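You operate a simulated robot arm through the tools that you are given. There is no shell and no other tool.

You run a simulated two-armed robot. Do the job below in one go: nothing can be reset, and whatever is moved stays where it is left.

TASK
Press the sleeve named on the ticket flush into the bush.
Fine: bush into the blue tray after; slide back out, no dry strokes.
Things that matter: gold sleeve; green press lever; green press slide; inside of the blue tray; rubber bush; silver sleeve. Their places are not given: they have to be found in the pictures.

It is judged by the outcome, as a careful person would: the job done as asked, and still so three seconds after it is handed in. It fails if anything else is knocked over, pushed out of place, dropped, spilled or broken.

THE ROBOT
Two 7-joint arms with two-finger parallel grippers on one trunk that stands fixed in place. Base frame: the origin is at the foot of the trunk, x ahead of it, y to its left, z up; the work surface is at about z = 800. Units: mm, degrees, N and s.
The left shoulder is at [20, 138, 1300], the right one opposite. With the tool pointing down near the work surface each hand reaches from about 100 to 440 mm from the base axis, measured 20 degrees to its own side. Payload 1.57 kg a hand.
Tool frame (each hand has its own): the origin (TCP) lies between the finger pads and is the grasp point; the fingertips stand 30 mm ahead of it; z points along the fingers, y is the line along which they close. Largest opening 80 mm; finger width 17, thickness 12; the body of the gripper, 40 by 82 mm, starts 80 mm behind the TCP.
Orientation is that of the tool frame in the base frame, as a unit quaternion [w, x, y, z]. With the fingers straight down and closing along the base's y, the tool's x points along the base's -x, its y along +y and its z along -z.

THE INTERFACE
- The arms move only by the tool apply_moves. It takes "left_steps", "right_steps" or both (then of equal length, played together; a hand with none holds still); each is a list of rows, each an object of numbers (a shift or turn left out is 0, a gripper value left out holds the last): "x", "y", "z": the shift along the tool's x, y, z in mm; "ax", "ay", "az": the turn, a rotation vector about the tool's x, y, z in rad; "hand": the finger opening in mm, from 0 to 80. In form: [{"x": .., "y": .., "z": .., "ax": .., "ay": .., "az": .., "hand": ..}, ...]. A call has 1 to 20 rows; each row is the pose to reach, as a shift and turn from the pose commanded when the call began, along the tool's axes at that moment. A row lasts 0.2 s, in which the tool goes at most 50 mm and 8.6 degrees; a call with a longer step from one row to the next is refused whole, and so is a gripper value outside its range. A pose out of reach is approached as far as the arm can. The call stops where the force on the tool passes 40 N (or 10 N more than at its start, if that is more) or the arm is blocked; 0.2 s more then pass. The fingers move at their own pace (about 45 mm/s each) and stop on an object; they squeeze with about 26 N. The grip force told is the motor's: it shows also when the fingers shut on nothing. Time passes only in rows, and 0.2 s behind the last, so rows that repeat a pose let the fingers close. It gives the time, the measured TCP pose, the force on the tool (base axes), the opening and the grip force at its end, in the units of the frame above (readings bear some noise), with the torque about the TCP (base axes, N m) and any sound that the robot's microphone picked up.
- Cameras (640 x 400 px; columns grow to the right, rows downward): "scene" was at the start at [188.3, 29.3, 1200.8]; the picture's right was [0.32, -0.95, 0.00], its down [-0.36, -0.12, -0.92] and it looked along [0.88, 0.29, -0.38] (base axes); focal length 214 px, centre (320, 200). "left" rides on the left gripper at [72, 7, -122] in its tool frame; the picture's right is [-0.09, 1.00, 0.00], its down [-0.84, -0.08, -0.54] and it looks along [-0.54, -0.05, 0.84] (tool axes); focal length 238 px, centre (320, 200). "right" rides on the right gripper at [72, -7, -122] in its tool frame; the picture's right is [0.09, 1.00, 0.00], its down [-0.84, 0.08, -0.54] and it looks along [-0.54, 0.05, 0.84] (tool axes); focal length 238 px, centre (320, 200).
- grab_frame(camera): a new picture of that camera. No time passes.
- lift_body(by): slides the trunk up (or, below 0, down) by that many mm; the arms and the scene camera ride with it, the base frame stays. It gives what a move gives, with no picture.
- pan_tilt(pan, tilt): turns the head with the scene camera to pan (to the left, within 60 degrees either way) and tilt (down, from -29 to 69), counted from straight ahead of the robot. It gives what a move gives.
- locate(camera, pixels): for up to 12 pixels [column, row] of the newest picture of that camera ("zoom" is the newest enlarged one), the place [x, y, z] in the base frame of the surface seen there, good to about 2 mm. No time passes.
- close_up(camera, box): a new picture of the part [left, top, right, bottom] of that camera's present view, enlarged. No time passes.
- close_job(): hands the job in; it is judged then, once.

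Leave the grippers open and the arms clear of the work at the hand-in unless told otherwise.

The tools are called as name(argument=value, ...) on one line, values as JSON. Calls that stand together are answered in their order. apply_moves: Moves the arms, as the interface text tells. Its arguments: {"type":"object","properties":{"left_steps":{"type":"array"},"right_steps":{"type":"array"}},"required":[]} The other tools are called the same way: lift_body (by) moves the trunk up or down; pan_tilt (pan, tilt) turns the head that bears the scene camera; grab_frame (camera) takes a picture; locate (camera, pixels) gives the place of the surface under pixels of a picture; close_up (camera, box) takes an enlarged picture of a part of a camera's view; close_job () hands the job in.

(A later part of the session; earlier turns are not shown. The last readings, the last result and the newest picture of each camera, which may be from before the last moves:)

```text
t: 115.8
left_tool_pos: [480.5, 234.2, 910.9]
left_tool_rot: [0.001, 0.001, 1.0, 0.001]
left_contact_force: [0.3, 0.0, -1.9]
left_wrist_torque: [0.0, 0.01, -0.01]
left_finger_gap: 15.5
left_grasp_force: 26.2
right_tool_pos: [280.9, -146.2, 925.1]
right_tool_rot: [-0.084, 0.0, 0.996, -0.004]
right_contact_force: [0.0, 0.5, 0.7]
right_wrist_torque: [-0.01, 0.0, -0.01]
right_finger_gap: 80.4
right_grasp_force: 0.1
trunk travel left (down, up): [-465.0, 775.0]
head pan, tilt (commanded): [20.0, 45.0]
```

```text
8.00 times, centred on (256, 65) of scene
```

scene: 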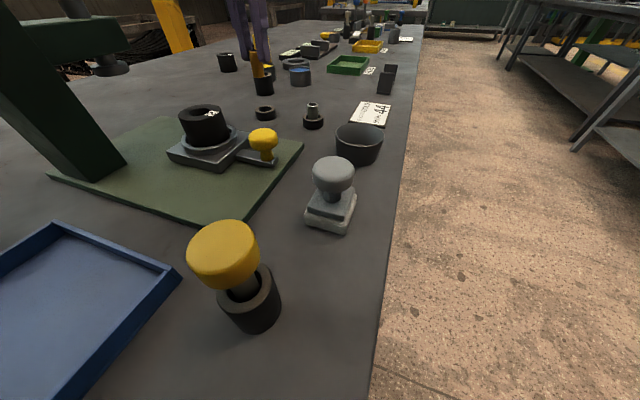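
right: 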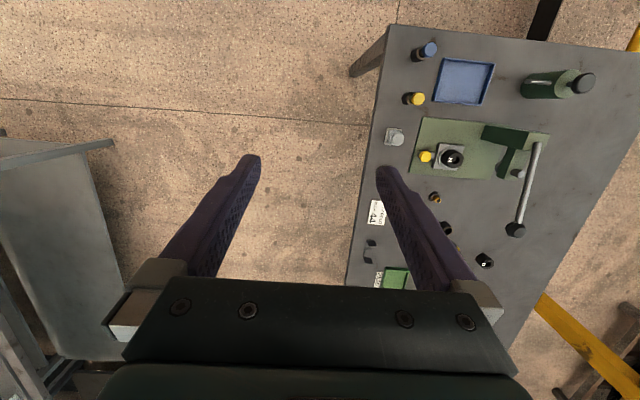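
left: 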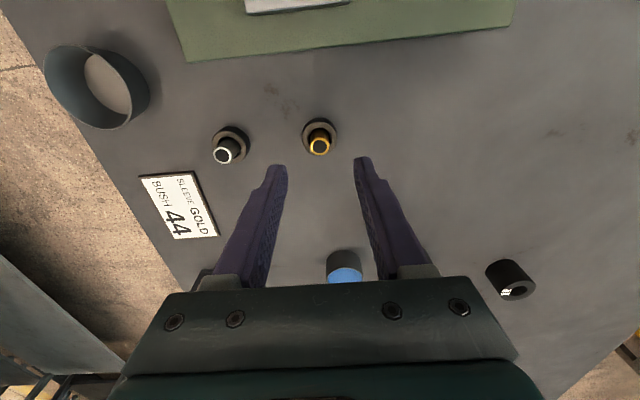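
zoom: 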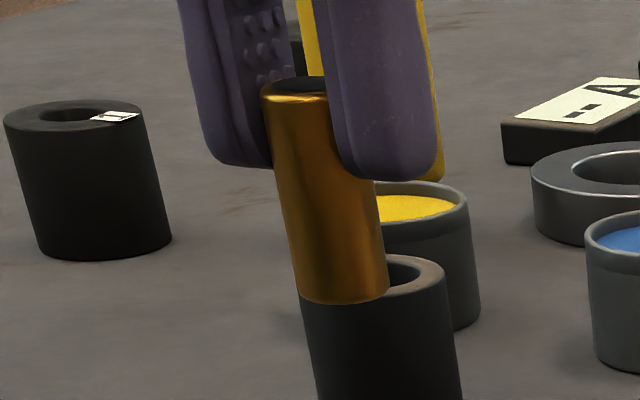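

locate(camera="zoom", pixels=[[290, 100], [310, 180], [335, 250], [342, 295], [320, 290], [370, 280], [275, 120], [240, 160], [390, 170]])

```text
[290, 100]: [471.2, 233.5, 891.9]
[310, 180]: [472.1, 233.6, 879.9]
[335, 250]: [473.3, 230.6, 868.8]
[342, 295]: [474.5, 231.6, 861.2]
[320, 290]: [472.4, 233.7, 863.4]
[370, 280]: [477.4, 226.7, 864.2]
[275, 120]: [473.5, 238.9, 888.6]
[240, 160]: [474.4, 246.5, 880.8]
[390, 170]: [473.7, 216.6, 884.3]
```

Sleeve length ≈34 mm, its lower end 50 mm below the TCP. I'll move back toward the bush, stopping at x=430 (z=930) to measure the bush from the left wrist camera.

apply_moves(left_steps=[{"z": -10}, {"z": -20}, {"x": 12, "y": -1, "z": -20}, {"x": 25, "y": -2, "z": -20}, {"x": 38, "y": -3, "z": -20}, {"x": 50, "y": -4, "z": -20}, {"x": 50, "y": -4, "z": -20}])

grab_frame(camera="left")

close_up(camera="left", box=[240, 0, 368, 80])

```text
t: 117.5
left_tool_pos: [429.5, 232.0, 930.3]
left_tool_rot: [0.0, 0.001, 1.0, 0.001]
left_contact_force: [-0.3, -0.1, -0.1]
left_wrist_torque: [0.01, 0.01, 0.02]
left_finger_gap: 15.4
left_grasp_force: 25.9
right_tool_pos: [280.6, -148.2, 925.1]
right_tool_rot: [-0.083, -0.001, 0.997, -0.003]
right_contact_force: [-0.3, -0.1, -0.4]
right_wrist_torque: [-0.05, 0.0, -0.06]
right_finger_gap: 79.9
right_grasp_force: 0.2
trunk travel left (down, up): [-465.0, 775.0]
head pan, tilt (commanded): [20.0, 45.0]
```

```text
taken
```

left: 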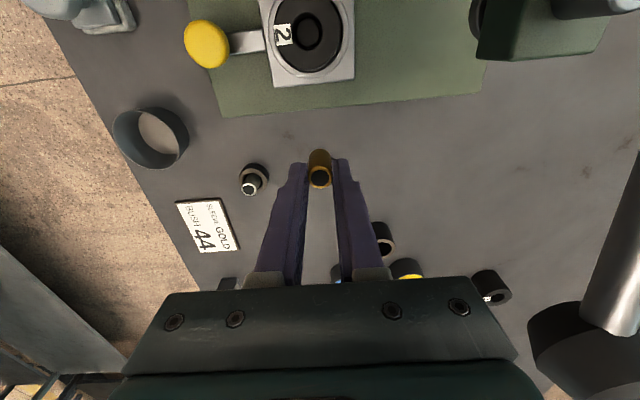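

```text
5.00 times, centred on (304, 40) of left
```

zoom: 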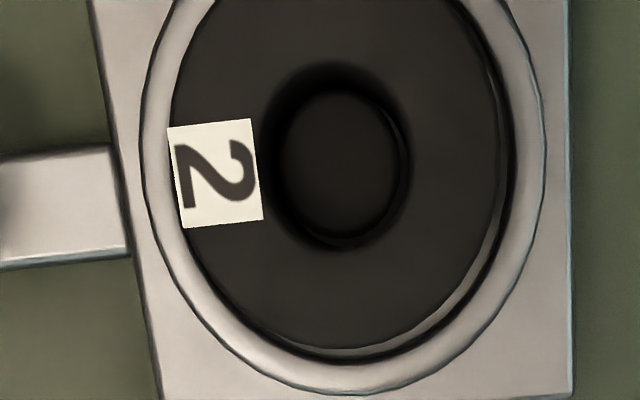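

Straight view into the bush: the mouth is ≈19.5 mm with a lead-in, inner bore ≈15.5–16 mm. Locating rim points to get its centre.

locate(camera="zoom", pixels=[[420, 155], [340, 262], [340, 48], [402, 78], [402, 232], [276, 240], [276, 72], [490, 160], [330, 338], [450, 280], [215, 280], [205, 60]])

```text
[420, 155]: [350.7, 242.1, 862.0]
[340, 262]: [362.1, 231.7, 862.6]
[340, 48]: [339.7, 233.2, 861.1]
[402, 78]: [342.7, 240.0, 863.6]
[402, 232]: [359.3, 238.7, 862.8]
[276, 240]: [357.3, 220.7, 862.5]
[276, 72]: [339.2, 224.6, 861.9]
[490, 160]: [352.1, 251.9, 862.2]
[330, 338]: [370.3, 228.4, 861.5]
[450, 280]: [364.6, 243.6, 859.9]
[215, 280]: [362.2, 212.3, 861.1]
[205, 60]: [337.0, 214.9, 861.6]
```

Bush centre ≈(350, 230.8), top ≈860–862. Moving the sleeve above it at z=930 (sleeve end at ≈880) and checking.

apply_moves(left_steps=[{"x": 10}, {"x": 20}, {"x": 30}, {"x": 40}, {"x": 50}, {"x": 60}, {"x": 70, "y": -0.6}, {"x": 79.5, "y": -1.2}, {"x": 79.5, "y": -1.2}])

grab_frame(camera="left")

close_up(camera="left", box=[256, 100, 384, 200])

close_up(camera="scene", box=[140, 40, 300, 160])

```text
t: 119.5
left_tool_pos: [351.9, 231.1, 930.8]
left_tool_rot: [0.0, 0.0, 1.0, 0.0]
left_contact_force: [0.1, 0.5, -0.3]
left_wrist_torque: [-0.01, -0.01, -0.01]
left_finger_gap: 15.4
left_grasp_force: 26.0
right_tool_pos: [280.5, -146.5, 925.7]
right_tool_rot: [-0.084, -0.001, 0.996, -0.004]
right_contact_force: [0.9, 0.3, -0.4]
right_wrist_torque: [-0.01, 0.01, 0.01]
right_finger_gap: 79.6
right_grasp_force: 0.1
trunk travel left (down, up): [-465.0, 775.0]
head pan, tilt (commanded): [20.0, 45.0]
```

```text
taken
```

left: 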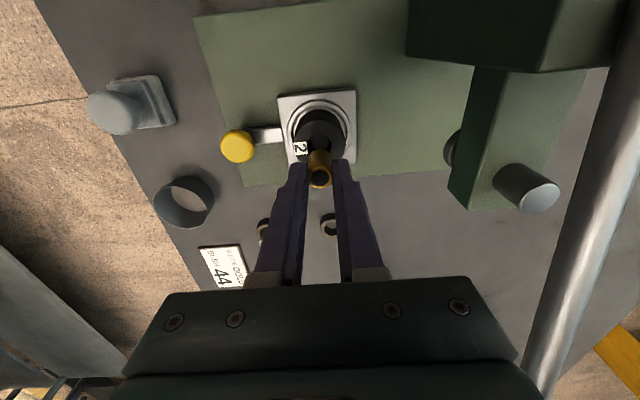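

```text
4.00 times, centred on (320, 150) of left
```

zoom: 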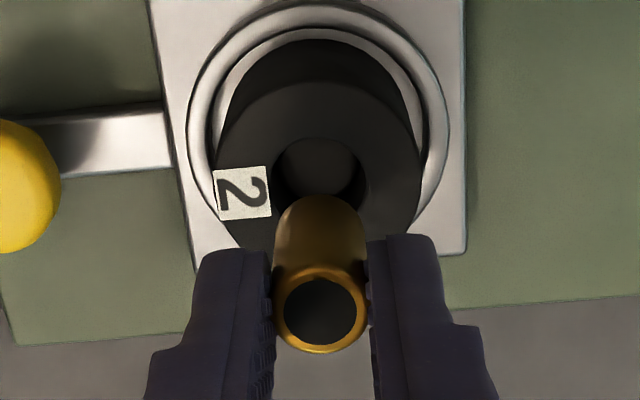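

```text
3.33 times, centred on (220, 100) of scene
```

zoom: 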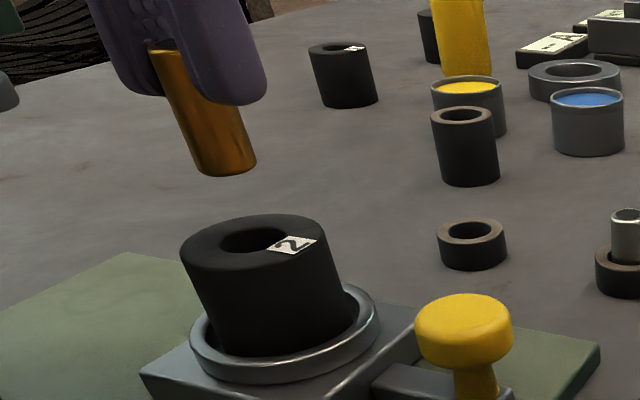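

The sleeve is nearly over the bore; by image comparison it should go ~2 mm toward −x. Adjusting and lowering to just above the mouth (TCP z≈914).

apply_moves(left_steps=[{"x": 1, "z": 4}, {"x": 2, "z": 8}, {"x": 2, "z": 12}, {"x": 2, "z": 16.5}, {"x": 2, "z": 16.5}])

close_up(camera="left", box=[272, 110, 368, 190])

close_up(camera="scene", box=[160, 70, 256, 140])

```text
t: 120.7
left_tool_pos: [350.0, 230.4, 914.6]
left_tool_rot: [0.0, 0.001, 1.0, 0.001]
left_contact_force: [-0.2, 0.5, -0.3]
left_wrist_torque: [0.01, 0.0, 0.01]
left_finger_gap: 15.2
left_grasp_force: 26.3
right_tool_pos: [280.8, -147.3, 923.4]
right_tool_rot: [-0.084, -0.001, 0.996, -0.004]
right_contact_force: [0.3, 0.8, -0.3]
right_wrist_torque: [0.01, 0.01, 0.0]
right_finger_gap: 80.1
right_grasp_force: 0.2
trunk travel left (down, up): [-465.0, 775.0]
head pan, tilt (commanded): [20.0, 45.0]
```

```text
5.00 times, centred on (320, 150) of left
```

zoom: 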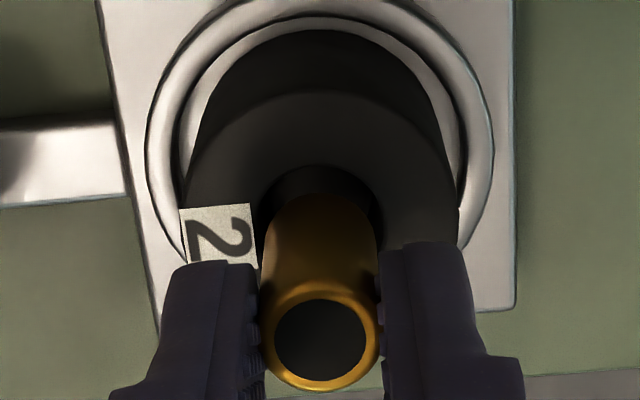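

```text
5.71 times, centred on (208, 105) of scene
```

zoom: 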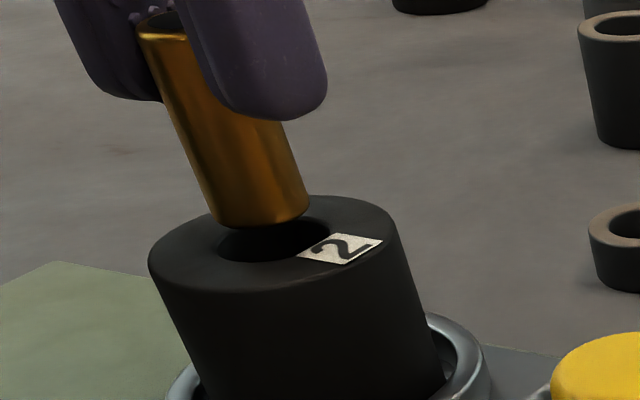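

Aligned within about half a millimetre in the wrist view. Lowering gently in small steps (7 mm) and reading the force.

apply_moves(left_steps=[{"y": -0.3, "z": 1.5}, {"y": -0.3, "z": 3}, {"y": -0.3, "z": 4.5}, {"y": -0.3, "z": 6}, {"y": -0.3, "z": 7}])

close_up(camera="scene", box=[160, 70, 256, 140])

close_up(camera="left", box=[272, 110, 368, 190])

```text
t: 121.8
left_tool_pos: [349.9, 230.2, 907.9]
left_tool_rot: [0.001, 0.001, 1.0, 0.0]
left_contact_force: [0.6, 0.2, -0.3]
left_wrist_torque: [0.04, -0.03, 0.01]
left_finger_gap: 15.3
left_grasp_force: 26.0
right_tool_pos: [280.1, -146.7, 925.4]
right_tool_rot: [-0.084, -0.001, 0.996, -0.003]
right_contact_force: [-0.3, 0.0, -1.0]
right_wrist_torque: [0.01, -0.01, 0.01]
right_finger_gap: 79.8
right_grasp_force: 0.0
trunk travel left (down, up): [-465.0, 775.0]
head pan, tilt (commanded): [20.0, 45.0]
```

```text
5.71 times, centred on (208, 105) of scene
```

zoom: 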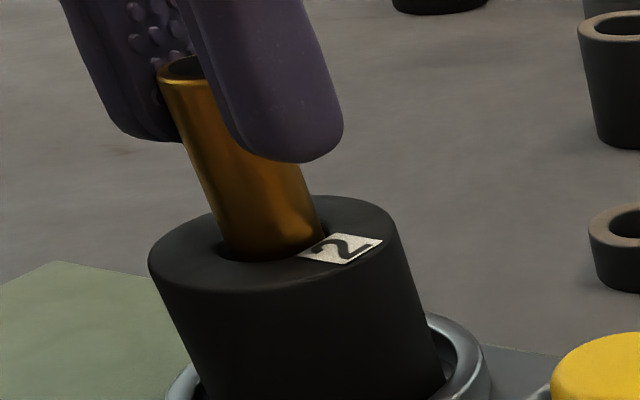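

```text
5.00 times, centred on (320, 150) of left
```

zoom: 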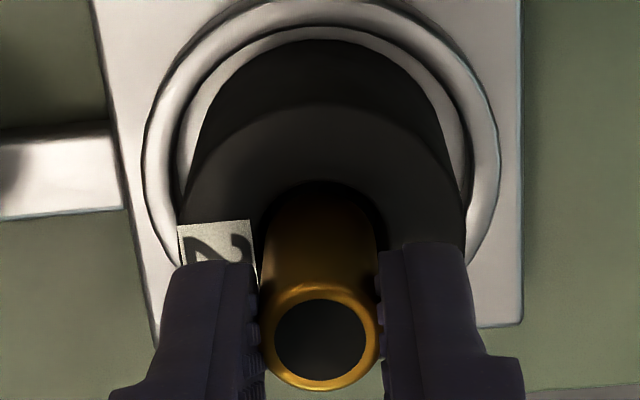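

The sleeve end has entered the mouth with no force. Continuing down in small steps.

apply_moves(left_steps=[{"z": 1}, {"z": 2}, {"z": 3}, {"z": 4}, {"z": 4}])

```text
t: 123.0
left_tool_pos: [349.8, 229.7, 904.2]
left_tool_rot: [0.001, 0.0, 1.0, 0.001]
left_contact_force: [0.4, -0.3, -0.5]
left_wrist_torque: [-0.03, 0.04, -0.01]
left_finger_gap: 15.4
left_grasp_force: 25.5
right_tool_pos: [281.2, -144.5, 924.8]
right_tool_rot: [-0.084, -0.001, 0.996, -0.003]
right_contact_force: [0.7, -0.5, 0.3]
right_wrist_torque: [0.02, 0.01, 0.03]
right_finger_gap: 80.0
right_grasp_force: 0.1
trunk travel left (down, up): [-465.0, 775.0]
head pan, tilt (commanded): [20.0, 45.0]
```

No force yet (z=904). Further 4 mm.

apply_moves(left_steps=[{"z": 1}, {"z": 2}, {"z": 3}, {"z": 4}, {"z": 4}])

```text
t: 124.2
left_tool_pos: [349.7, 230.7, 899.1]
left_tool_rot: [0.001, 0.0, 1.0, 0.001]
left_contact_force: [-0.3, 0.6, 0.7]
left_wrist_torque: [-0.03, 0.01, -0.02]
left_finger_gap: 15.4
left_grasp_force: 26.1
right_tool_pos: [280.7, -146.7, 925.0]
right_tool_rot: [-0.084, -0.001, 0.996, -0.003]
right_contact_force: [-1.2, 0.2, 0.4]
right_wrist_torque: [0.0, -0.01, 0.01]
right_finger_gap: 79.8
right_grasp_force: 0.0
trunk travel left (down, up): [-465.0, 775.0]
head pan, tilt (commanded): [20.0, 45.0]
```

Still free at z=899 (≈11 mm in). Another 3 mm.

apply_moves(left_steps=[{"z": 1}, {"z": 2}, {"z": 3}, {"z": 3}])

close_up(camera="scene", box=[160, 70, 256, 140])

```text
t: 125.2
left_tool_pos: [350.3, 229.7, 896.6]
left_tool_rot: [0.001, 0.001, 1.0, 0.001]
left_contact_force: [-2.9, -1.0, 8.3]
left_wrist_torque: [-0.03, 0.09, -0.04]
left_finger_gap: 15.3
left_grasp_force: 25.7
right_tool_pos: [281.2, -146.5, 924.6]
right_tool_rot: [-0.084, -0.001, 0.996, -0.002]
right_contact_force: [0.9, -0.3, 0.8]
right_wrist_torque: [0.0, -0.01, -0.02]
right_finger_gap: 80.0
right_grasp_force: 0.1
trunk travel left (down, up): [-465.0, 775.0]
head pan, tilt (commanded): [20.0, 45.0]
```

```text
5.71 times, centred on (208, 105) of scene
```

zoom: 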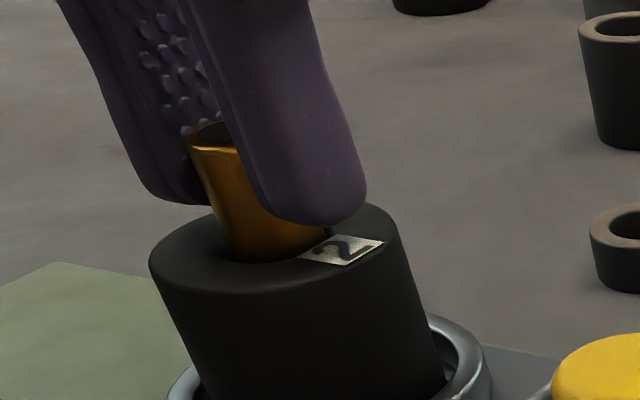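

Contact: +8.3 N up with −2.9 N in x, sleeve ≈14 mm deep, seated on the tight part. I'll relieve it slightly (−0.6 x, 0.5 up), then open the fingers.

apply_moves(left_steps=[{"x": 0.3, "y": -0.1, "z": -0.5}, {"x": 0.6, "y": -0.2, "z": -0.5}, {"x": 0.6, "y": -0.2, "z": -0.5}])

```text
t: 126.0
left_tool_pos: [347.9, 229.9, 895.3]
left_tool_rot: [0.001, 0.001, 1.0, 0.0]
left_contact_force: [-0.1, 0.2, 0.0]
left_wrist_torque: [-0.02, 0.0, 0.02]
left_finger_gap: 15.4
left_grasp_force: 25.9
right_tool_pos: [280.1, -146.7, 924.8]
right_tool_rot: [-0.084, -0.001, 0.996, -0.002]
right_contact_force: [0.2, 0.2, 0.4]
right_wrist_torque: [-0.02, -0.02, -0.05]
right_finger_gap: 79.9
right_grasp_force: 0.1
trunk travel left (down, up): [-465.0, 775.0]
head pan, tilt (commanded): [20.0, 45.0]
```

Unloaded. Now opening the fingers gently and looking.

apply_moves(left_steps=[{"hand": 18}, {"hand": 22}, {"hand": 30}, {"hand": 40}, {"hand": 40}])

close_up(camera="scene", box=[160, 70, 256, 140])

close_up(camera="left", box=[256, 100, 384, 200])

```text
t: 127.2
left_tool_pos: [349.7, 230.1, 897.6]
left_tool_rot: [0.001, 0.0, 1.0, 0.001]
left_contact_force: [-0.4, -0.2, 0.3]
left_wrist_torque: [0.0, 0.04, -0.02]
left_finger_gap: 40.0
left_grasp_force: 0.1
right_tool_pos: [281.0, -147.3, 923.8]
right_tool_rot: [-0.084, -0.001, 0.996, -0.003]
right_contact_force: [1.1, -0.7, 0.1]
right_wrist_torque: [0.0, -0.02, 0.01]
right_finger_gap: 79.8
right_grasp_force: 0.0
trunk travel left (down, up): [-465.0, 775.0]
head pan, tilt (commanded): [20.0, 45.0]
```

```text
5.71 times, centred on (208, 105) of scene
```

zoom: 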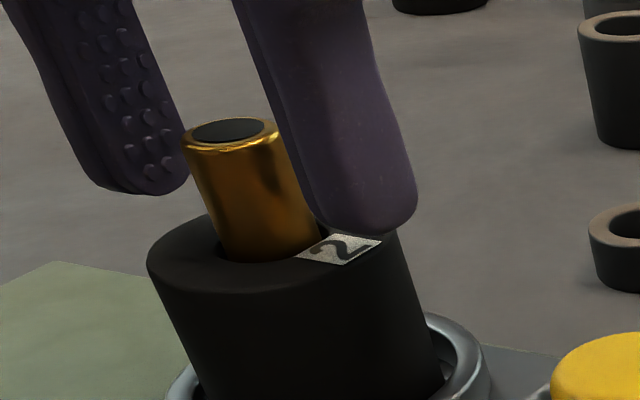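

```text
4.00 times, centred on (320, 150) of left
```

zoom: 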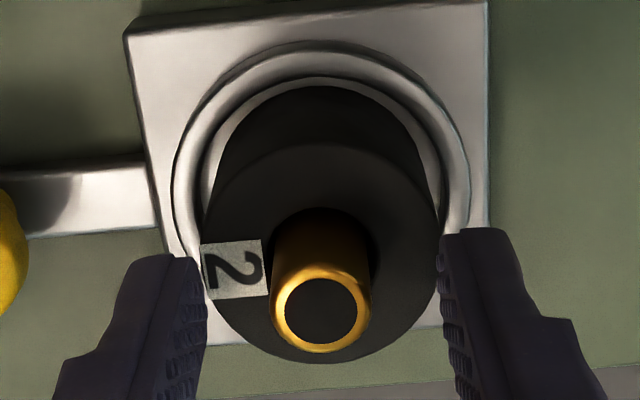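

The sleeve stands upright in the mouth, ≈19 mm proud. Raising the left hand straight up clear of it.

apply_moves(left_steps=[{"z": -8}, {"z": -20}, {"z": -32}, {"z": -44}, {"z": -56}, {"z": -68}, {"z": -80}, {"z": -80}])

grab_frame(camera="left")

pan_tilt(pan=45, tilt=35)

grab_frame(camera="scene")

```text
t: 129.1
left_tool_pos: [346.3, 230.2, 968.9]
left_tool_rot: [-0.012, 0.0, 1.0, 0.005]
left_contact_force: [-1.0, 1.0, 0.2]
left_wrist_torque: [0.0, -0.02, 0.01]
left_finger_gap: 39.8
left_grasp_force: 0.0
right_tool_pos: [281.1, -145.8, 924.5]
right_tool_rot: [-0.084, -0.001, 0.996, -0.003]
right_contact_force: [0.2, -0.6, -0.3]
right_wrist_torque: [-0.04, 0.03, -0.03]
right_finger_gap: 80.0
right_grasp_force: 0.1
trunk travel left (down, up): [-465.0, 775.0]
head pan, tilt (commanded): [20.0, 45.0]
```

```text
taken
```

left: 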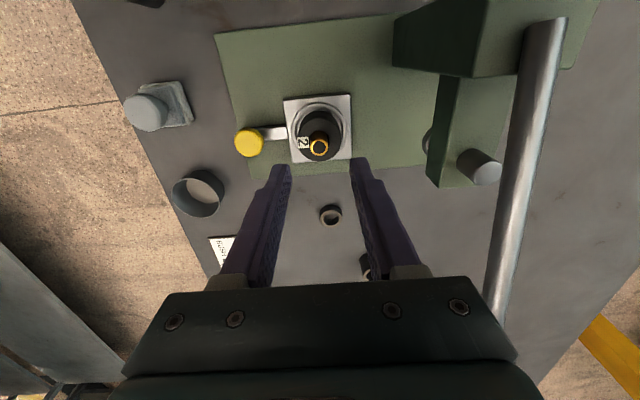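

```text
t: 129.9
left_tool_pos: [345.8, 230.4, 967.6]
left_tool_rot: [-0.013, 0.0, 1.0, 0.004]
left_contact_force: [0.1, -0.6, 0.7]
left_wrist_torque: [0.05, 0.01, -0.02]
left_finger_gap: 39.9
left_grasp_force: 0.1
right_tool_pos: [281.0, -145.8, 924.9]
right_tool_rot: [-0.084, -0.002, 0.996, -0.002]
right_contact_force: [-1.2, 0.0, 0.3]
right_wrist_torque: [0.01, -0.01, 0.01]
right_finger_gap: 79.8
right_grasp_force: 0.1
trunk travel left (down, up): [-465.0, 775.0]
head pan, tilt (commanded): [45.0, 35.0]
```

```text
taken
```

scene: 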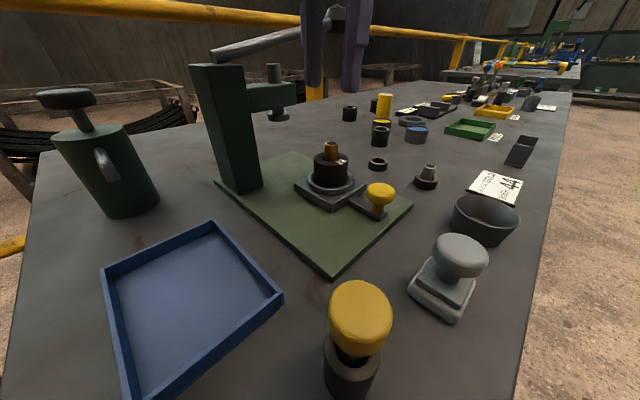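

Good overview. Sleeve stands in the bush at (331,150). Enlarging slide, knob and ram for measurement.

close_up(camera="scene", box=[280, 130, 424, 220])

locate(camera="scene", pixels=[[331, 143], [331, 147], [380, 190], [370, 190], [392, 190], [380, 212], [279, 117], [268, 118], [289, 118], [274, 80], [275, 65], [250, 90]])

close_up(camera="scene", box=[180, 20, 372, 140])

```text
4.44 times, centred on (352, 175) of scene
```

zoom: 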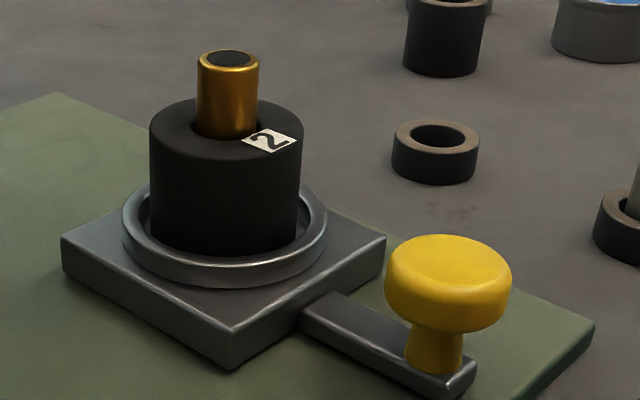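

```text
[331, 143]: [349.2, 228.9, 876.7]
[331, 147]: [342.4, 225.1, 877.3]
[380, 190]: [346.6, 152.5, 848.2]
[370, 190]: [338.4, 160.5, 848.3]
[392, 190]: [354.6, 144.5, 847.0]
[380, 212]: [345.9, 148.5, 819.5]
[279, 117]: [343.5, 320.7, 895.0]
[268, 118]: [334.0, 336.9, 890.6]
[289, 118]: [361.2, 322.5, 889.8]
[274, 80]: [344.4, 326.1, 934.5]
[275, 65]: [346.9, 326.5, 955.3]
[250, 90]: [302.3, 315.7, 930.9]
```

```text
3.33 times, centred on (276, 80) of scene
```

zoom: 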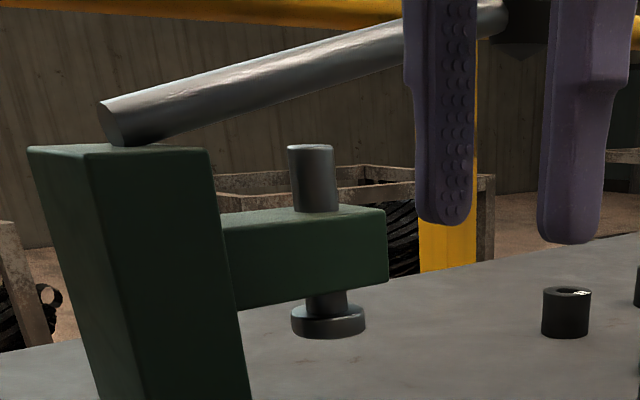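

Ram axis ≈(347.5, 329), underside ≈888–890; sleeve top ≈878, so it passes under. Slide knob: centre (346.6,152.5), top z 848, dia ≈31. I'll raise the trunk 60 mm to be in a comfortable range, then go above the knob.

lift_body(by=60)

locate(camera="zoom", pixels=[[328, 335], [300, 330], [355, 330], [328, 310], [312, 150], [310, 170], [240, 230], [380, 230], [380, 270], [150, 160]])

```text
t: 130.9
left_tool_pos: [345.9, 231.7, 1027.2]
left_tool_rot: [-0.012, -0.001, 1.0, 0.005]
left_contact_force: [0.6, 0.4, -1.0]
left_wrist_torque: [-0.01, 0.01, 0.03]
left_finger_gap: 39.8
left_grasp_force: 0.1
right_tool_pos: [279.5, -146.8, 984.8]
right_tool_rot: [-0.083, -0.001, 0.997, -0.004]
right_contact_force: [0.3, -0.5, 1.0]
right_wrist_torque: [-0.03, 0.0, 0.03]
right_finger_gap: 79.9
right_grasp_force: 0.2
trunk travel left (down, up): [-525.0, 715.0]
head pan, tilt (commanded): [45.0, 35.0]
```

```text
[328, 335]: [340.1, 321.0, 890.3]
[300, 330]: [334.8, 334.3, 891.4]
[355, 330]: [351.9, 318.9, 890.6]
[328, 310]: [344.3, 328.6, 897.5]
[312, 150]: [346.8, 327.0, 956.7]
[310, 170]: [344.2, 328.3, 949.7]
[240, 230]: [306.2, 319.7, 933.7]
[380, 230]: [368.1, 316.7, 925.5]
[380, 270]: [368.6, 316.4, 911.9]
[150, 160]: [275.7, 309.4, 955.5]
```

Ram underside ≈889, press arm front face y≈316. Moving the left hand above the slide knob (346.6,152.5,940), opening to 52 mm and squaring the tool.

apply_moves(left_steps=[{"y": -9, "z": 5, "hand": 52}, {"y": -20, "z": 12, "ax": 0.002, "ay": -0.005, "hand": 52}, {"y": -32, "z": 22, "ax": 0.004, "ay": -0.01, "hand": 52}, {"y": -44, "z": 34, "ax": 0.006, "ay": -0.015, "hand": 52}, {"y": -56, "z": 46, "ax": 0.008, "ay": -0.02, "hand": 52}, {"y": -68, "z": 60, "ax": 0.01, "ay": -0.024, "hand": 52}, {"x": -0.7, "y": -79, "z": 74, "ax": 0.01, "ay": -0.024, "hand": 52}, {"x": -0.7, "y": -79, "z": 87, "ax": 0.01, "ay": -0.024, "hand": 52}, {"x": -0.7, "y": -79, "z": 87, "ax": 0.01, "ay": -0.024, "hand": 52}])

grab_frame(camera="left")

grab_frame(camera="scene")

```text
t: 132.9
left_tool_pos: [351.0, 149.1, 947.9]
left_tool_rot: [0.013, 0.001, 1.0, -0.004]
left_contact_force: [-0.6, 0.7, 1.2]
left_wrist_torque: [0.03, -0.06, -0.04]
left_finger_gap: 52.1
left_grasp_force: 0.2
right_tool_pos: [281.5, -146.8, 985.7]
right_tool_rot: [-0.083, -0.001, 0.997, -0.003]
right_contact_force: [-0.4, 0.1, 0.3]
right_wrist_torque: [0.01, 0.05, 0.02]
right_finger_gap: 80.2
right_grasp_force: 0.0
trunk travel left (down, up): [-525.0, 715.0]
head pan, tilt (commanded): [45.0, 35.0]
```

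```text
taken
```

left: 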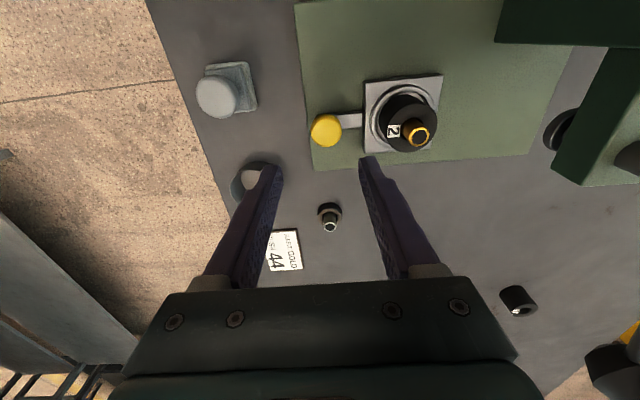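

```text
taken
```

scene: 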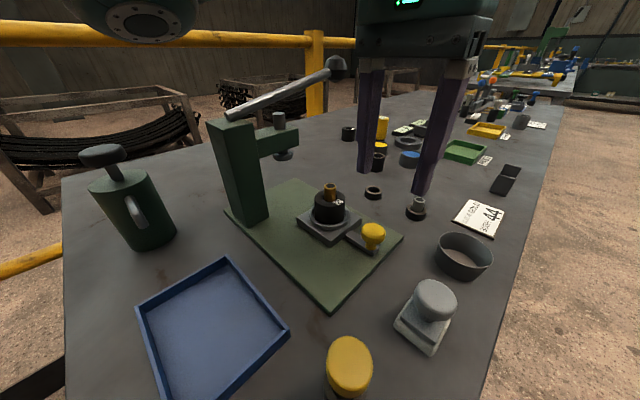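

I over-corrected the tilt slightly; undoing it and aligning over the knob at (346.6,152.5), still high.

apply_moves(left_steps=[{"x": 2.4, "y": 2, "z": 6, "ax": -0.004, "ay": 0.013, "az": -0.001}, {"x": 4.9, "y": 3.6, "z": 18, "ax": -0.008, "ay": 0.026, "az": -0.002}, {"x": 4.9, "y": 3.6, "z": 18, "ax": -0.008, "ay": 0.026, "az": -0.002}])

grab_frame(camera="left")

close_up(camera="left", box=[256, 90, 384, 190])

```text
t: 133.7
left_tool_pos: [345.8, 154.5, 929.9]
left_tool_rot: [0.0, -0.001, 1.0, 0.0]
left_contact_force: [0.2, 0.1, -0.3]
left_wrist_torque: [-0.01, 0.0, -0.01]
left_finger_gap: 51.9
left_grasp_force: 0.0
right_tool_pos: [279.8, -146.4, 984.9]
right_tool_rot: [-0.083, -0.002, 0.997, -0.003]
right_contact_force: [0.8, -0.6, -0.2]
right_wrist_torque: [-0.03, 0.01, 0.01]
right_finger_gap: 80.2
right_grasp_force: 0.0
trunk travel left (down, up): [-525.0, 715.0]
head pan, tilt (commanded): [45.0, 35.0]
```

```text
taken
```

left: 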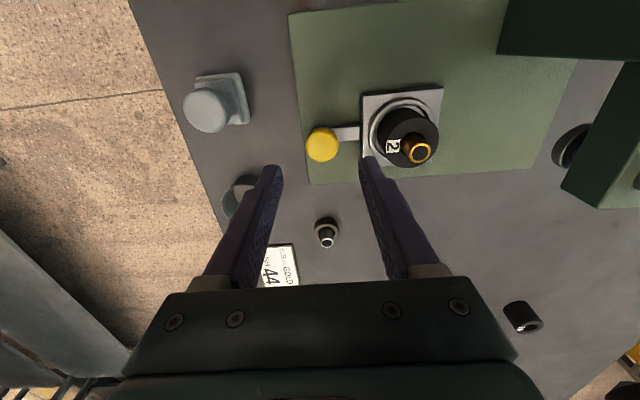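

```text
4.00 times, centred on (320, 140) of left
```

zoom: 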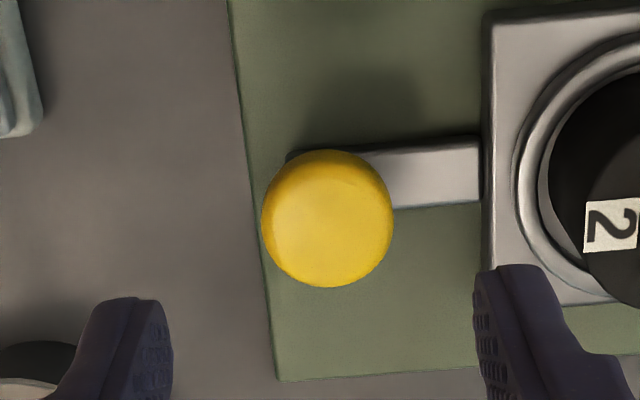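

locate(camera="zoom", pixels=[[270, 219], [384, 219], [327, 165], [327, 275], [327, 219], [430, 160], [430, 200], [490, 30], [500, 290], [480, 140]])

```text
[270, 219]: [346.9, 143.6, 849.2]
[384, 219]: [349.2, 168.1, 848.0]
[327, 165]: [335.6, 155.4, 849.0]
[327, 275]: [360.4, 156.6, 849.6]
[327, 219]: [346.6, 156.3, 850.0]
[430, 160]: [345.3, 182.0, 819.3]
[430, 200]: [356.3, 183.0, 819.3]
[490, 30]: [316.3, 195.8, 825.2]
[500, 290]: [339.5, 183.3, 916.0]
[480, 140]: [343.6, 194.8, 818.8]
```

Knob centre is (348,155.9), top 849. Descending to TCP z=857 with a 44 mm opening (fingertips at 827, above the bar at 819).

apply_moves(left_steps=[{"x": -1, "y": 1, "z": 8, "hand": 44}, {"x": -1.8, "y": 1.6, "z": 20, "hand": 44}, {"x": -1.8, "y": 1.6, "z": 32, "hand": 44}, {"x": -1.8, "y": 1.6, "z": 44, "hand": 44}, {"x": -1.8, "y": 1.6, "z": 56, "hand": 44}, {"x": -1.8, "y": 1.6, "z": 66, "hand": 44}, {"x": -1.8, "y": 1.6, "z": 73, "hand": 44}, {"x": -1.8, "y": 1.6, "z": 73, "hand": 44}])

close_up(camera="left", box=[240, 90, 400, 210])

close_up(camera="scene", box=[280, 150, 440, 260])

```text
t: 135.5
left_tool_pos: [347.5, 155.4, 857.1]
left_tool_rot: [-0.001, 0.0, 1.0, 0.0]
left_contact_force: [-0.8, -0.4, -0.5]
left_wrist_torque: [0.03, -0.01, 0.02]
left_finger_gap: 43.9
left_grasp_force: 0.0
right_tool_pos: [280.2, -146.4, 986.0]
right_tool_rot: [-0.084, -0.001, 0.996, -0.004]
right_contact_force: [0.8, 0.2, -0.4]
right_wrist_torque: [-0.01, 0.01, -0.01]
right_finger_gap: 79.9
right_grasp_force: 0.0
trunk travel left (down, up): [-525.0, 715.0]
head pan, tilt (commanded): [45.0, 35.0]
```

```text
3.33 times, centred on (320, 150) of left
```

zoom: 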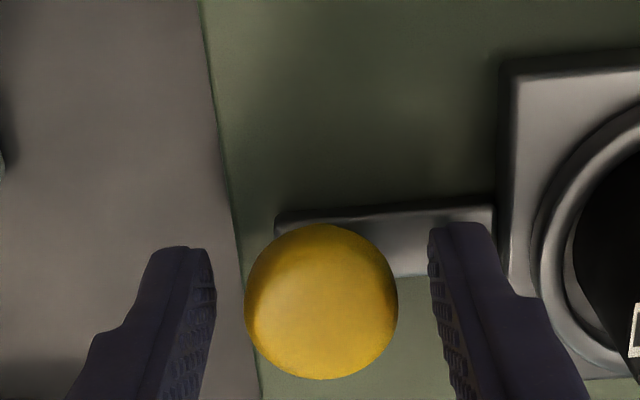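

```text
3.64 times, centred on (360, 205) of scene
```

zoom: 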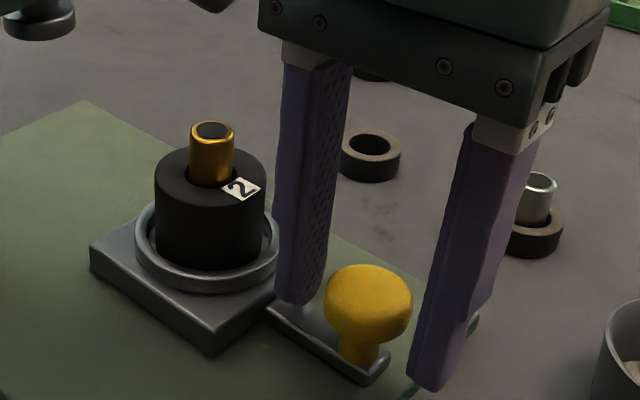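

Fingers straddle the knob properly. Closing on it.

apply_moves(left_steps=[{"y": 0.4, "hand": 36}, {"y": 0.4, "hand": 30}, {"y": 0.4, "hand": 20}, {"y": 0.4, "hand": 20}, {"y": 0.4, "hand": 20}])

close_up(camera="scene", box=[280, 150, 440, 260])

```text
t: 136.7
left_tool_pos: [347.4, 155.0, 857.8]
left_tool_rot: [0.0, -0.001, 1.0, 0.001]
left_contact_force: [0.9, -0.5, -1.9]
left_wrist_torque: [-0.05, 0.03, -0.09]
left_finger_gap: 29.2
left_grasp_force: 38.7
right_tool_pos: [280.1, -146.7, 984.9]
right_tool_rot: [-0.084, -0.001, 0.997, -0.003]
right_contact_force: [-0.2, -0.5, -0.9]
right_wrist_torque: [0.0, 0.01, 0.01]
right_finger_gap: 80.1
right_grasp_force: 0.2
trunk travel left (down, up): [-525.0, 715.0]
head pan, tilt (commanded): [45.0, 35.0]
```

```text
3.64 times, centred on (360, 205) of scene
```

zoom: 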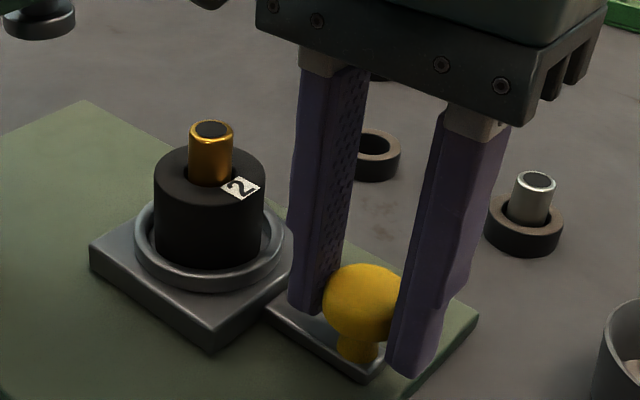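

Knob gripped (29 mm). Sliding in along +y slowly, first 50 mm.

apply_moves(left_steps=[{"y": 3, "hand": 20}, {"y": 8, "hand": 20}, {"y": 13, "hand": 20}, {"y": 18, "hand": 20}, {"y": 23, "hand": 20}, {"y": 28, "hand": 20}, {"y": 33, "hand": 20}, {"y": 38, "hand": 20}, {"y": 43, "hand": 20}, {"y": 48, "hand": 20}, {"y": 50, "hand": 20}])

grab_frame(camera="scene")

```text
t: 139.1
left_tool_pos: [347.2, 206.7, 858.3]
left_tool_rot: [0.001, -0.001, 1.0, 0.0]
left_contact_force: [-6.2, -0.8, 10.7]
left_wrist_torque: [-0.09, -0.88, 0.02]
left_finger_gap: 29.6
left_grasp_force: 38.7
right_tool_pos: [280.5, -145.3, 985.4]
right_tool_rot: [-0.085, -0.001, 0.996, -0.002]
right_contact_force: [0.5, 0.6, -0.3]
right_wrist_torque: [0.01, 0.02, 0.01]
right_finger_gap: 80.0
right_grasp_force: 0.0
trunk travel left (down, up): [-525.0, 715.0]
head pan, tilt (commanded): [45.0, 35.0]
```

```text
taken
```

scene: 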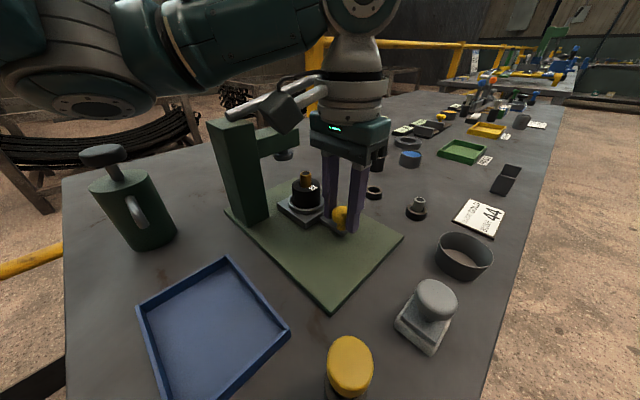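

The slide moved 50 mm; some over-constraint shows (−6 N x, +11 N z, −0.9 N·m). I'll loosen the grip to 33 mm so a finger just pushes the knob, and read forces again.

apply_moves(left_steps=[{"hand": 33}, {"hand": 33}, {"hand": 33}])

close_up(camera="scene", box=[240, 80, 420, 250])

grab_frame(camera="left")

```text
t: 139.9
left_tool_pos: [347.5, 207.0, 858.1]
left_tool_rot: [-0.001, -0.001, 1.0, 0.0]
left_contact_force: [0.0, -0.8, 0.2]
left_wrist_torque: [-0.01, 0.0, -0.01]
left_finger_gap: 32.9
left_grasp_force: 0.0
right_tool_pos: [279.7, -146.7, 985.2]
right_tool_rot: [-0.084, -0.001, 0.996, -0.002]
right_contact_force: [-1.0, -0.3, 0.3]
right_wrist_torque: [-0.01, 0.03, -0.01]
right_finger_gap: 80.2
right_grasp_force: 0.0
trunk travel left (down, up): [-525.0, 715.0]
head pan, tilt (commanded): [45.0, 35.0]
```

```text
2.35 times, centred on (330, 165) of scene
```

zoom: 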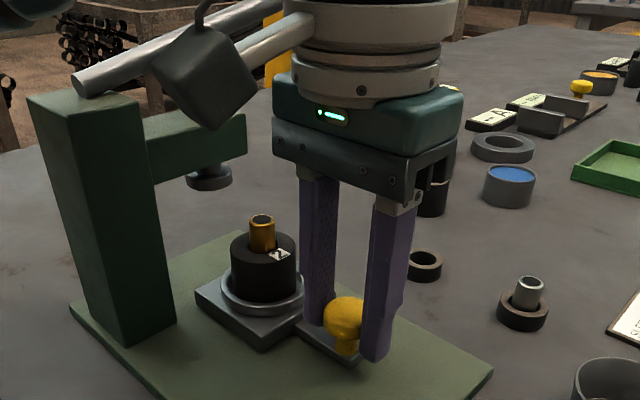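

```text
taken
```

left: 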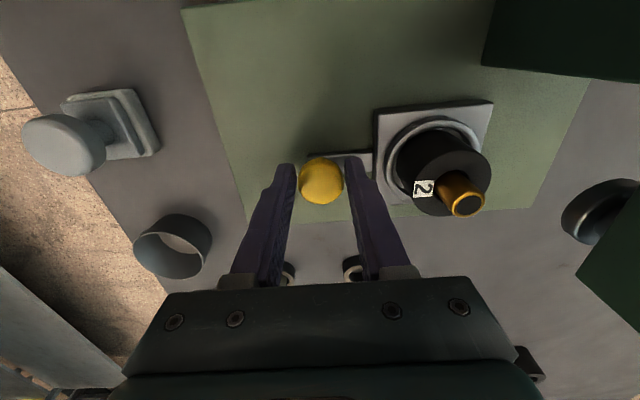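

Forces vanished; the sleeve still stands. Pushing on with the finger behind the knob: +32 mm.

apply_moves(left_steps=[{"y": 4, "hand": 33}, {"y": 8, "hand": 33}, {"y": 12, "hand": 33}, {"y": 16, "hand": 33}, {"y": 20, "hand": 33}, {"y": 24, "hand": 33}, {"y": 28, "hand": 33}, {"y": 32, "hand": 33}, {"y": 32, "hand": 33}])

close_up(camera="scene", box=[240, 80, 420, 250])

grab_frame(camera="left")

```text
t: 141.9
left_tool_pos: [348.1, 238.9, 858.3]
left_tool_rot: [0.0, -0.001, 1.0, 0.0]
left_contact_force: [-0.2, -1.3, 0.0]
left_wrist_torque: [-0.03, 0.0, -0.02]
left_finger_gap: 33.9
left_grasp_force: 0.1
right_tool_pos: [281.0, -146.6, 985.5]
right_tool_rot: [-0.084, -0.001, 0.996, -0.003]
right_contact_force: [-0.5, -0.1, 0.2]
right_wrist_torque: [-0.01, -0.01, 0.01]
right_finger_gap: 80.0
right_grasp_force: 0.1
trunk travel left (down, up): [-525.0, 715.0]
head pan, tilt (commanded): [45.0, 35.0]
```

```text
2.35 times, centred on (330, 165) of scene
```

zoom: 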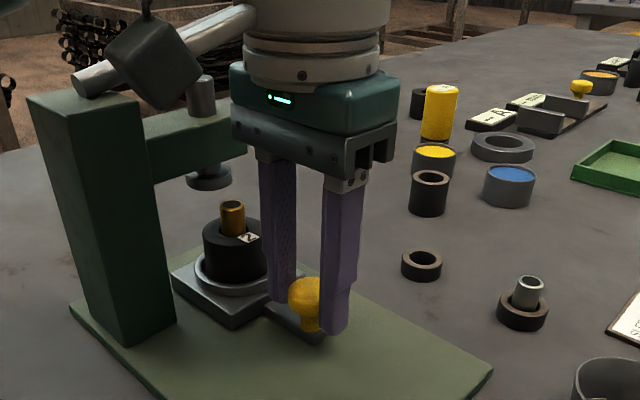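

```text
taken
```

left: 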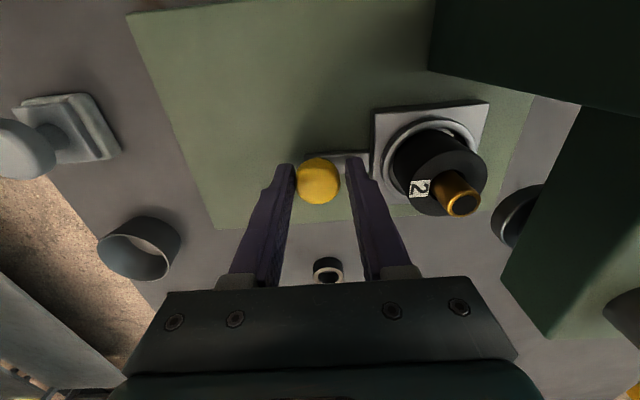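

About 80 mm done, ~19 mm to go. Continuing gently.

apply_moves(left_steps=[{"y": 3, "hand": 33}, {"y": 6, "hand": 33}, {"y": 9, "hand": 33}, {"y": 12, "hand": 33}, {"y": 14, "hand": 33}, {"y": 15, "hand": 33}, {"y": 15, "hand": 33}])

close_up(camera="scene", box=[240, 80, 420, 250])

grab_frame(camera="left")

```text
t: 143.5
left_tool_pos: [348.2, 252.5, 857.2]
left_tool_rot: [0.0, -0.001, 1.0, 0.001]
left_contact_force: [0.0, -0.8, -0.3]
left_wrist_torque: [0.02, -0.01, 0.0]
left_finger_gap: 33.8
left_grasp_force: 0.7
right_tool_pos: [280.2, -147.1, 985.5]
right_tool_rot: [-0.083, -0.001, 0.997, -0.004]
right_contact_force: [0.1, 0.3, -0.3]
right_wrist_torque: [0.0, -0.01, 0.01]
right_finger_gap: 79.9
right_grasp_force: 0.1
trunk travel left (down, up): [-525.0, 715.0]
head pan, tilt (commanded): [45.0, 35.0]
```

```text
2.35 times, centred on (330, 165) of scene
```

zoom: 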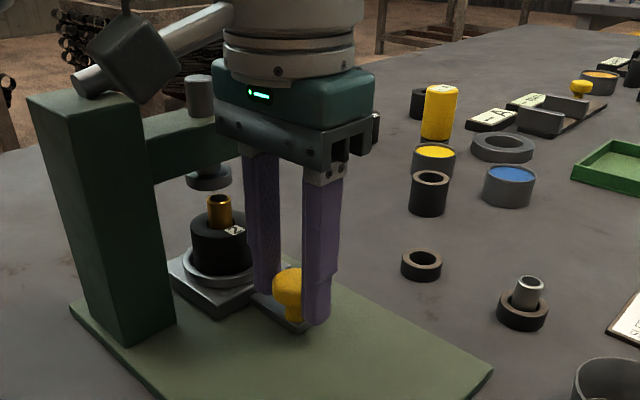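

```text
taken
```

left: 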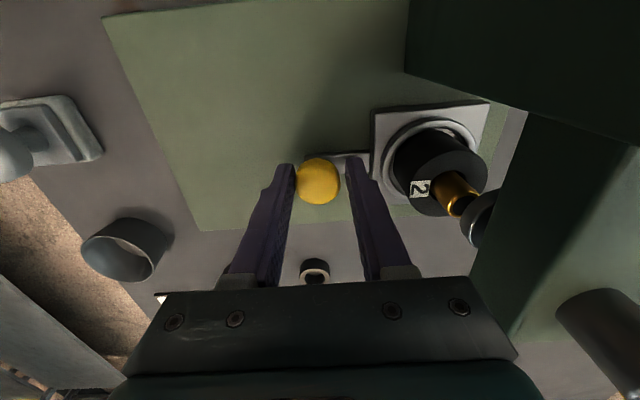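

Sleeve is about to pass under the ram. Checking the vertical gap between sleeve top and ram pad in an enlargement.

close_up(camera="scene", box=[262, 140, 318, 180])

```text
10.00 times, centred on (290, 160) of scene
```

zoom: 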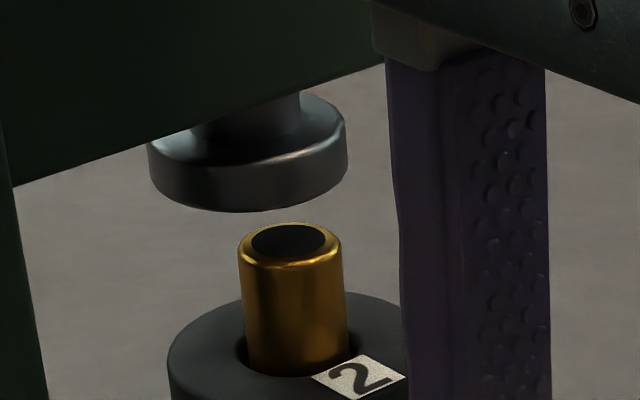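

locate(camera="zoom", pixels=[[250, 205], [160, 180], [340, 165], [248, 160], [290, 230], [290, 262], [245, 250], [338, 250], [210, 330], [370, 310]])

```text
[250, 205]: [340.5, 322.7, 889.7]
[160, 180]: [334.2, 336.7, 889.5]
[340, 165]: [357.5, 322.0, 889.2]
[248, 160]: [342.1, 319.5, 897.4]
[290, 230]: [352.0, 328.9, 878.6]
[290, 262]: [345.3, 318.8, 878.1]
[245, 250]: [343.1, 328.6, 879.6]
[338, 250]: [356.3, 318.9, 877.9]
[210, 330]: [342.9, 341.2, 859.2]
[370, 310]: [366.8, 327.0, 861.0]
```

Sleeve centre (349,324), ram centre ≈(347.4,331), vertical gap 11 mm. Pushing the last millimetres in 1 mm steps to feel the stop.

apply_moves(left_steps=[{"y": 1, "hand": 33}, {"y": 2, "hand": 33}, {"y": 3, "hand": 33}, {"y": 4, "hand": 33}, {"y": 5, "hand": 33}, {"y": 5, "hand": 33}])

close_up(camera="scene", box=[262, 140, 318, 180])

```text
t: 144.9
left_tool_pos: [347.5, 258.3, 857.4]
left_tool_rot: [0.0, -0.001, 1.0, 0.0]
left_contact_force: [0.0, -0.3, 0.1]
left_wrist_torque: [-0.02, 0.03, 0.01]
left_finger_gap: 32.9
left_grasp_force: 0.1
right_tool_pos: [280.5, -146.5, 984.1]
right_tool_rot: [-0.084, -0.002, 0.996, -0.004]
right_contact_force: [0.6, -0.9, -0.6]
right_wrist_torque: [-0.01, -0.02, 0.02]
right_finger_gap: 80.2
right_grasp_force: 0.1
trunk travel left (down, up): [-525.0, 715.0]
head pan, tilt (commanded): [45.0, 35.0]
```

```text
10.00 times, centred on (290, 160) of scene
```

zoom: 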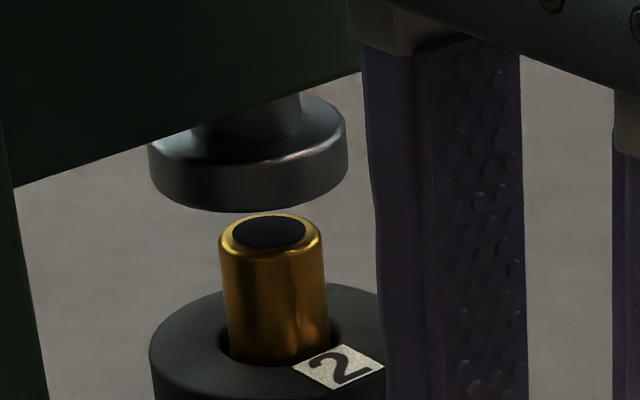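

About 2.5–3 mm more to be centred under the ram. Continuing in 1 mm steps until the stop is felt.

apply_moves(left_steps=[{"y": 1, "hand": 33}, {"y": 2, "hand": 33}, {"y": 3, "hand": 33}, {"y": 3, "hand": 33}])

close_up(camera="scene", box=[262, 140, 318, 180])

```text
t: 145.9
left_tool_pos: [346.7, 261.0, 857.4]
left_tool_rot: [0.0, -0.001, 1.0, 0.0]
left_contact_force: [0.5, 0.8, 0.1]
left_wrist_torque: [-0.01, -0.01, 0.0]
left_finger_gap: 32.9
left_grasp_force: 0.0
right_tool_pos: [280.7, -147.9, 985.3]
right_tool_rot: [-0.083, -0.001, 0.997, -0.003]
right_contact_force: [-0.4, -0.1, 0.3]
right_wrist_torque: [0.02, 0.0, -0.03]
right_finger_gap: 80.0
right_grasp_force: 0.0
trunk travel left (down, up): [-525.0, 715.0]
head pan, tilt (commanded): [45.0, 35.0]
```

```text
10.00 times, centred on (290, 160) of scene
```

zoom: 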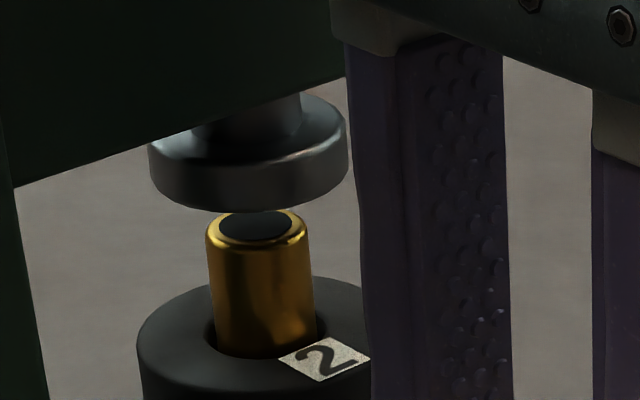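

Laterally centred now. One more millimetre to feel whether the end stop is there.

apply_moves(left_steps=[{"y": 0.5, "hand": 33}, {"y": 1, "hand": 33}, {"y": 1, "hand": 33}])

close_up(camera="scene", box=[262, 140, 318, 180])

grab_frame(camera="left")

```text
t: 146.7
left_tool_pos: [348.0, 263.2, 856.5]
left_tool_rot: [0.0, -0.001, 1.0, 0.0]
left_contact_force: [-0.6, -1.3, 0.6]
left_wrist_torque: [-0.02, -0.03, 0.0]
left_finger_gap: 33.7
left_grasp_force: 0.7
right_tool_pos: [279.5, -146.8, 985.1]
right_tool_rot: [-0.084, 0.0, 0.996, -0.004]
right_contact_force: [-0.1, -0.3, -0.3]
right_wrist_torque: [-0.03, 0.0, 0.01]
right_finger_gap: 80.0
right_grasp_force: 0.1
trunk travel left (down, up): [-525.0, 715.0]
head pan, tilt (commanded): [45.0, 35.0]
```

```text
10.00 times, centred on (290, 160) of scene
```

zoom: 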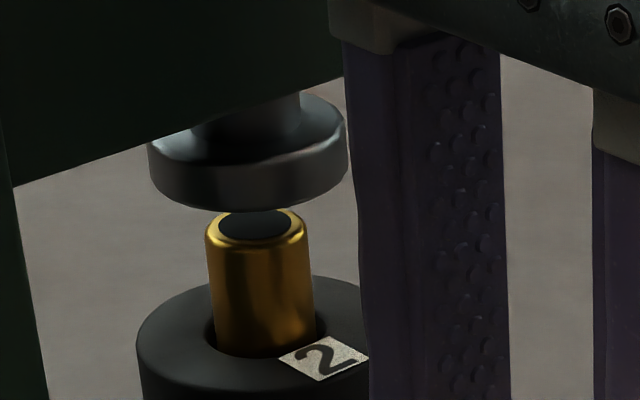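

```text
taken
```

left: 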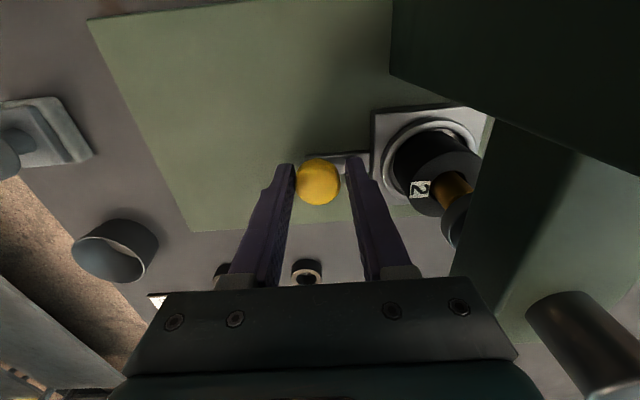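

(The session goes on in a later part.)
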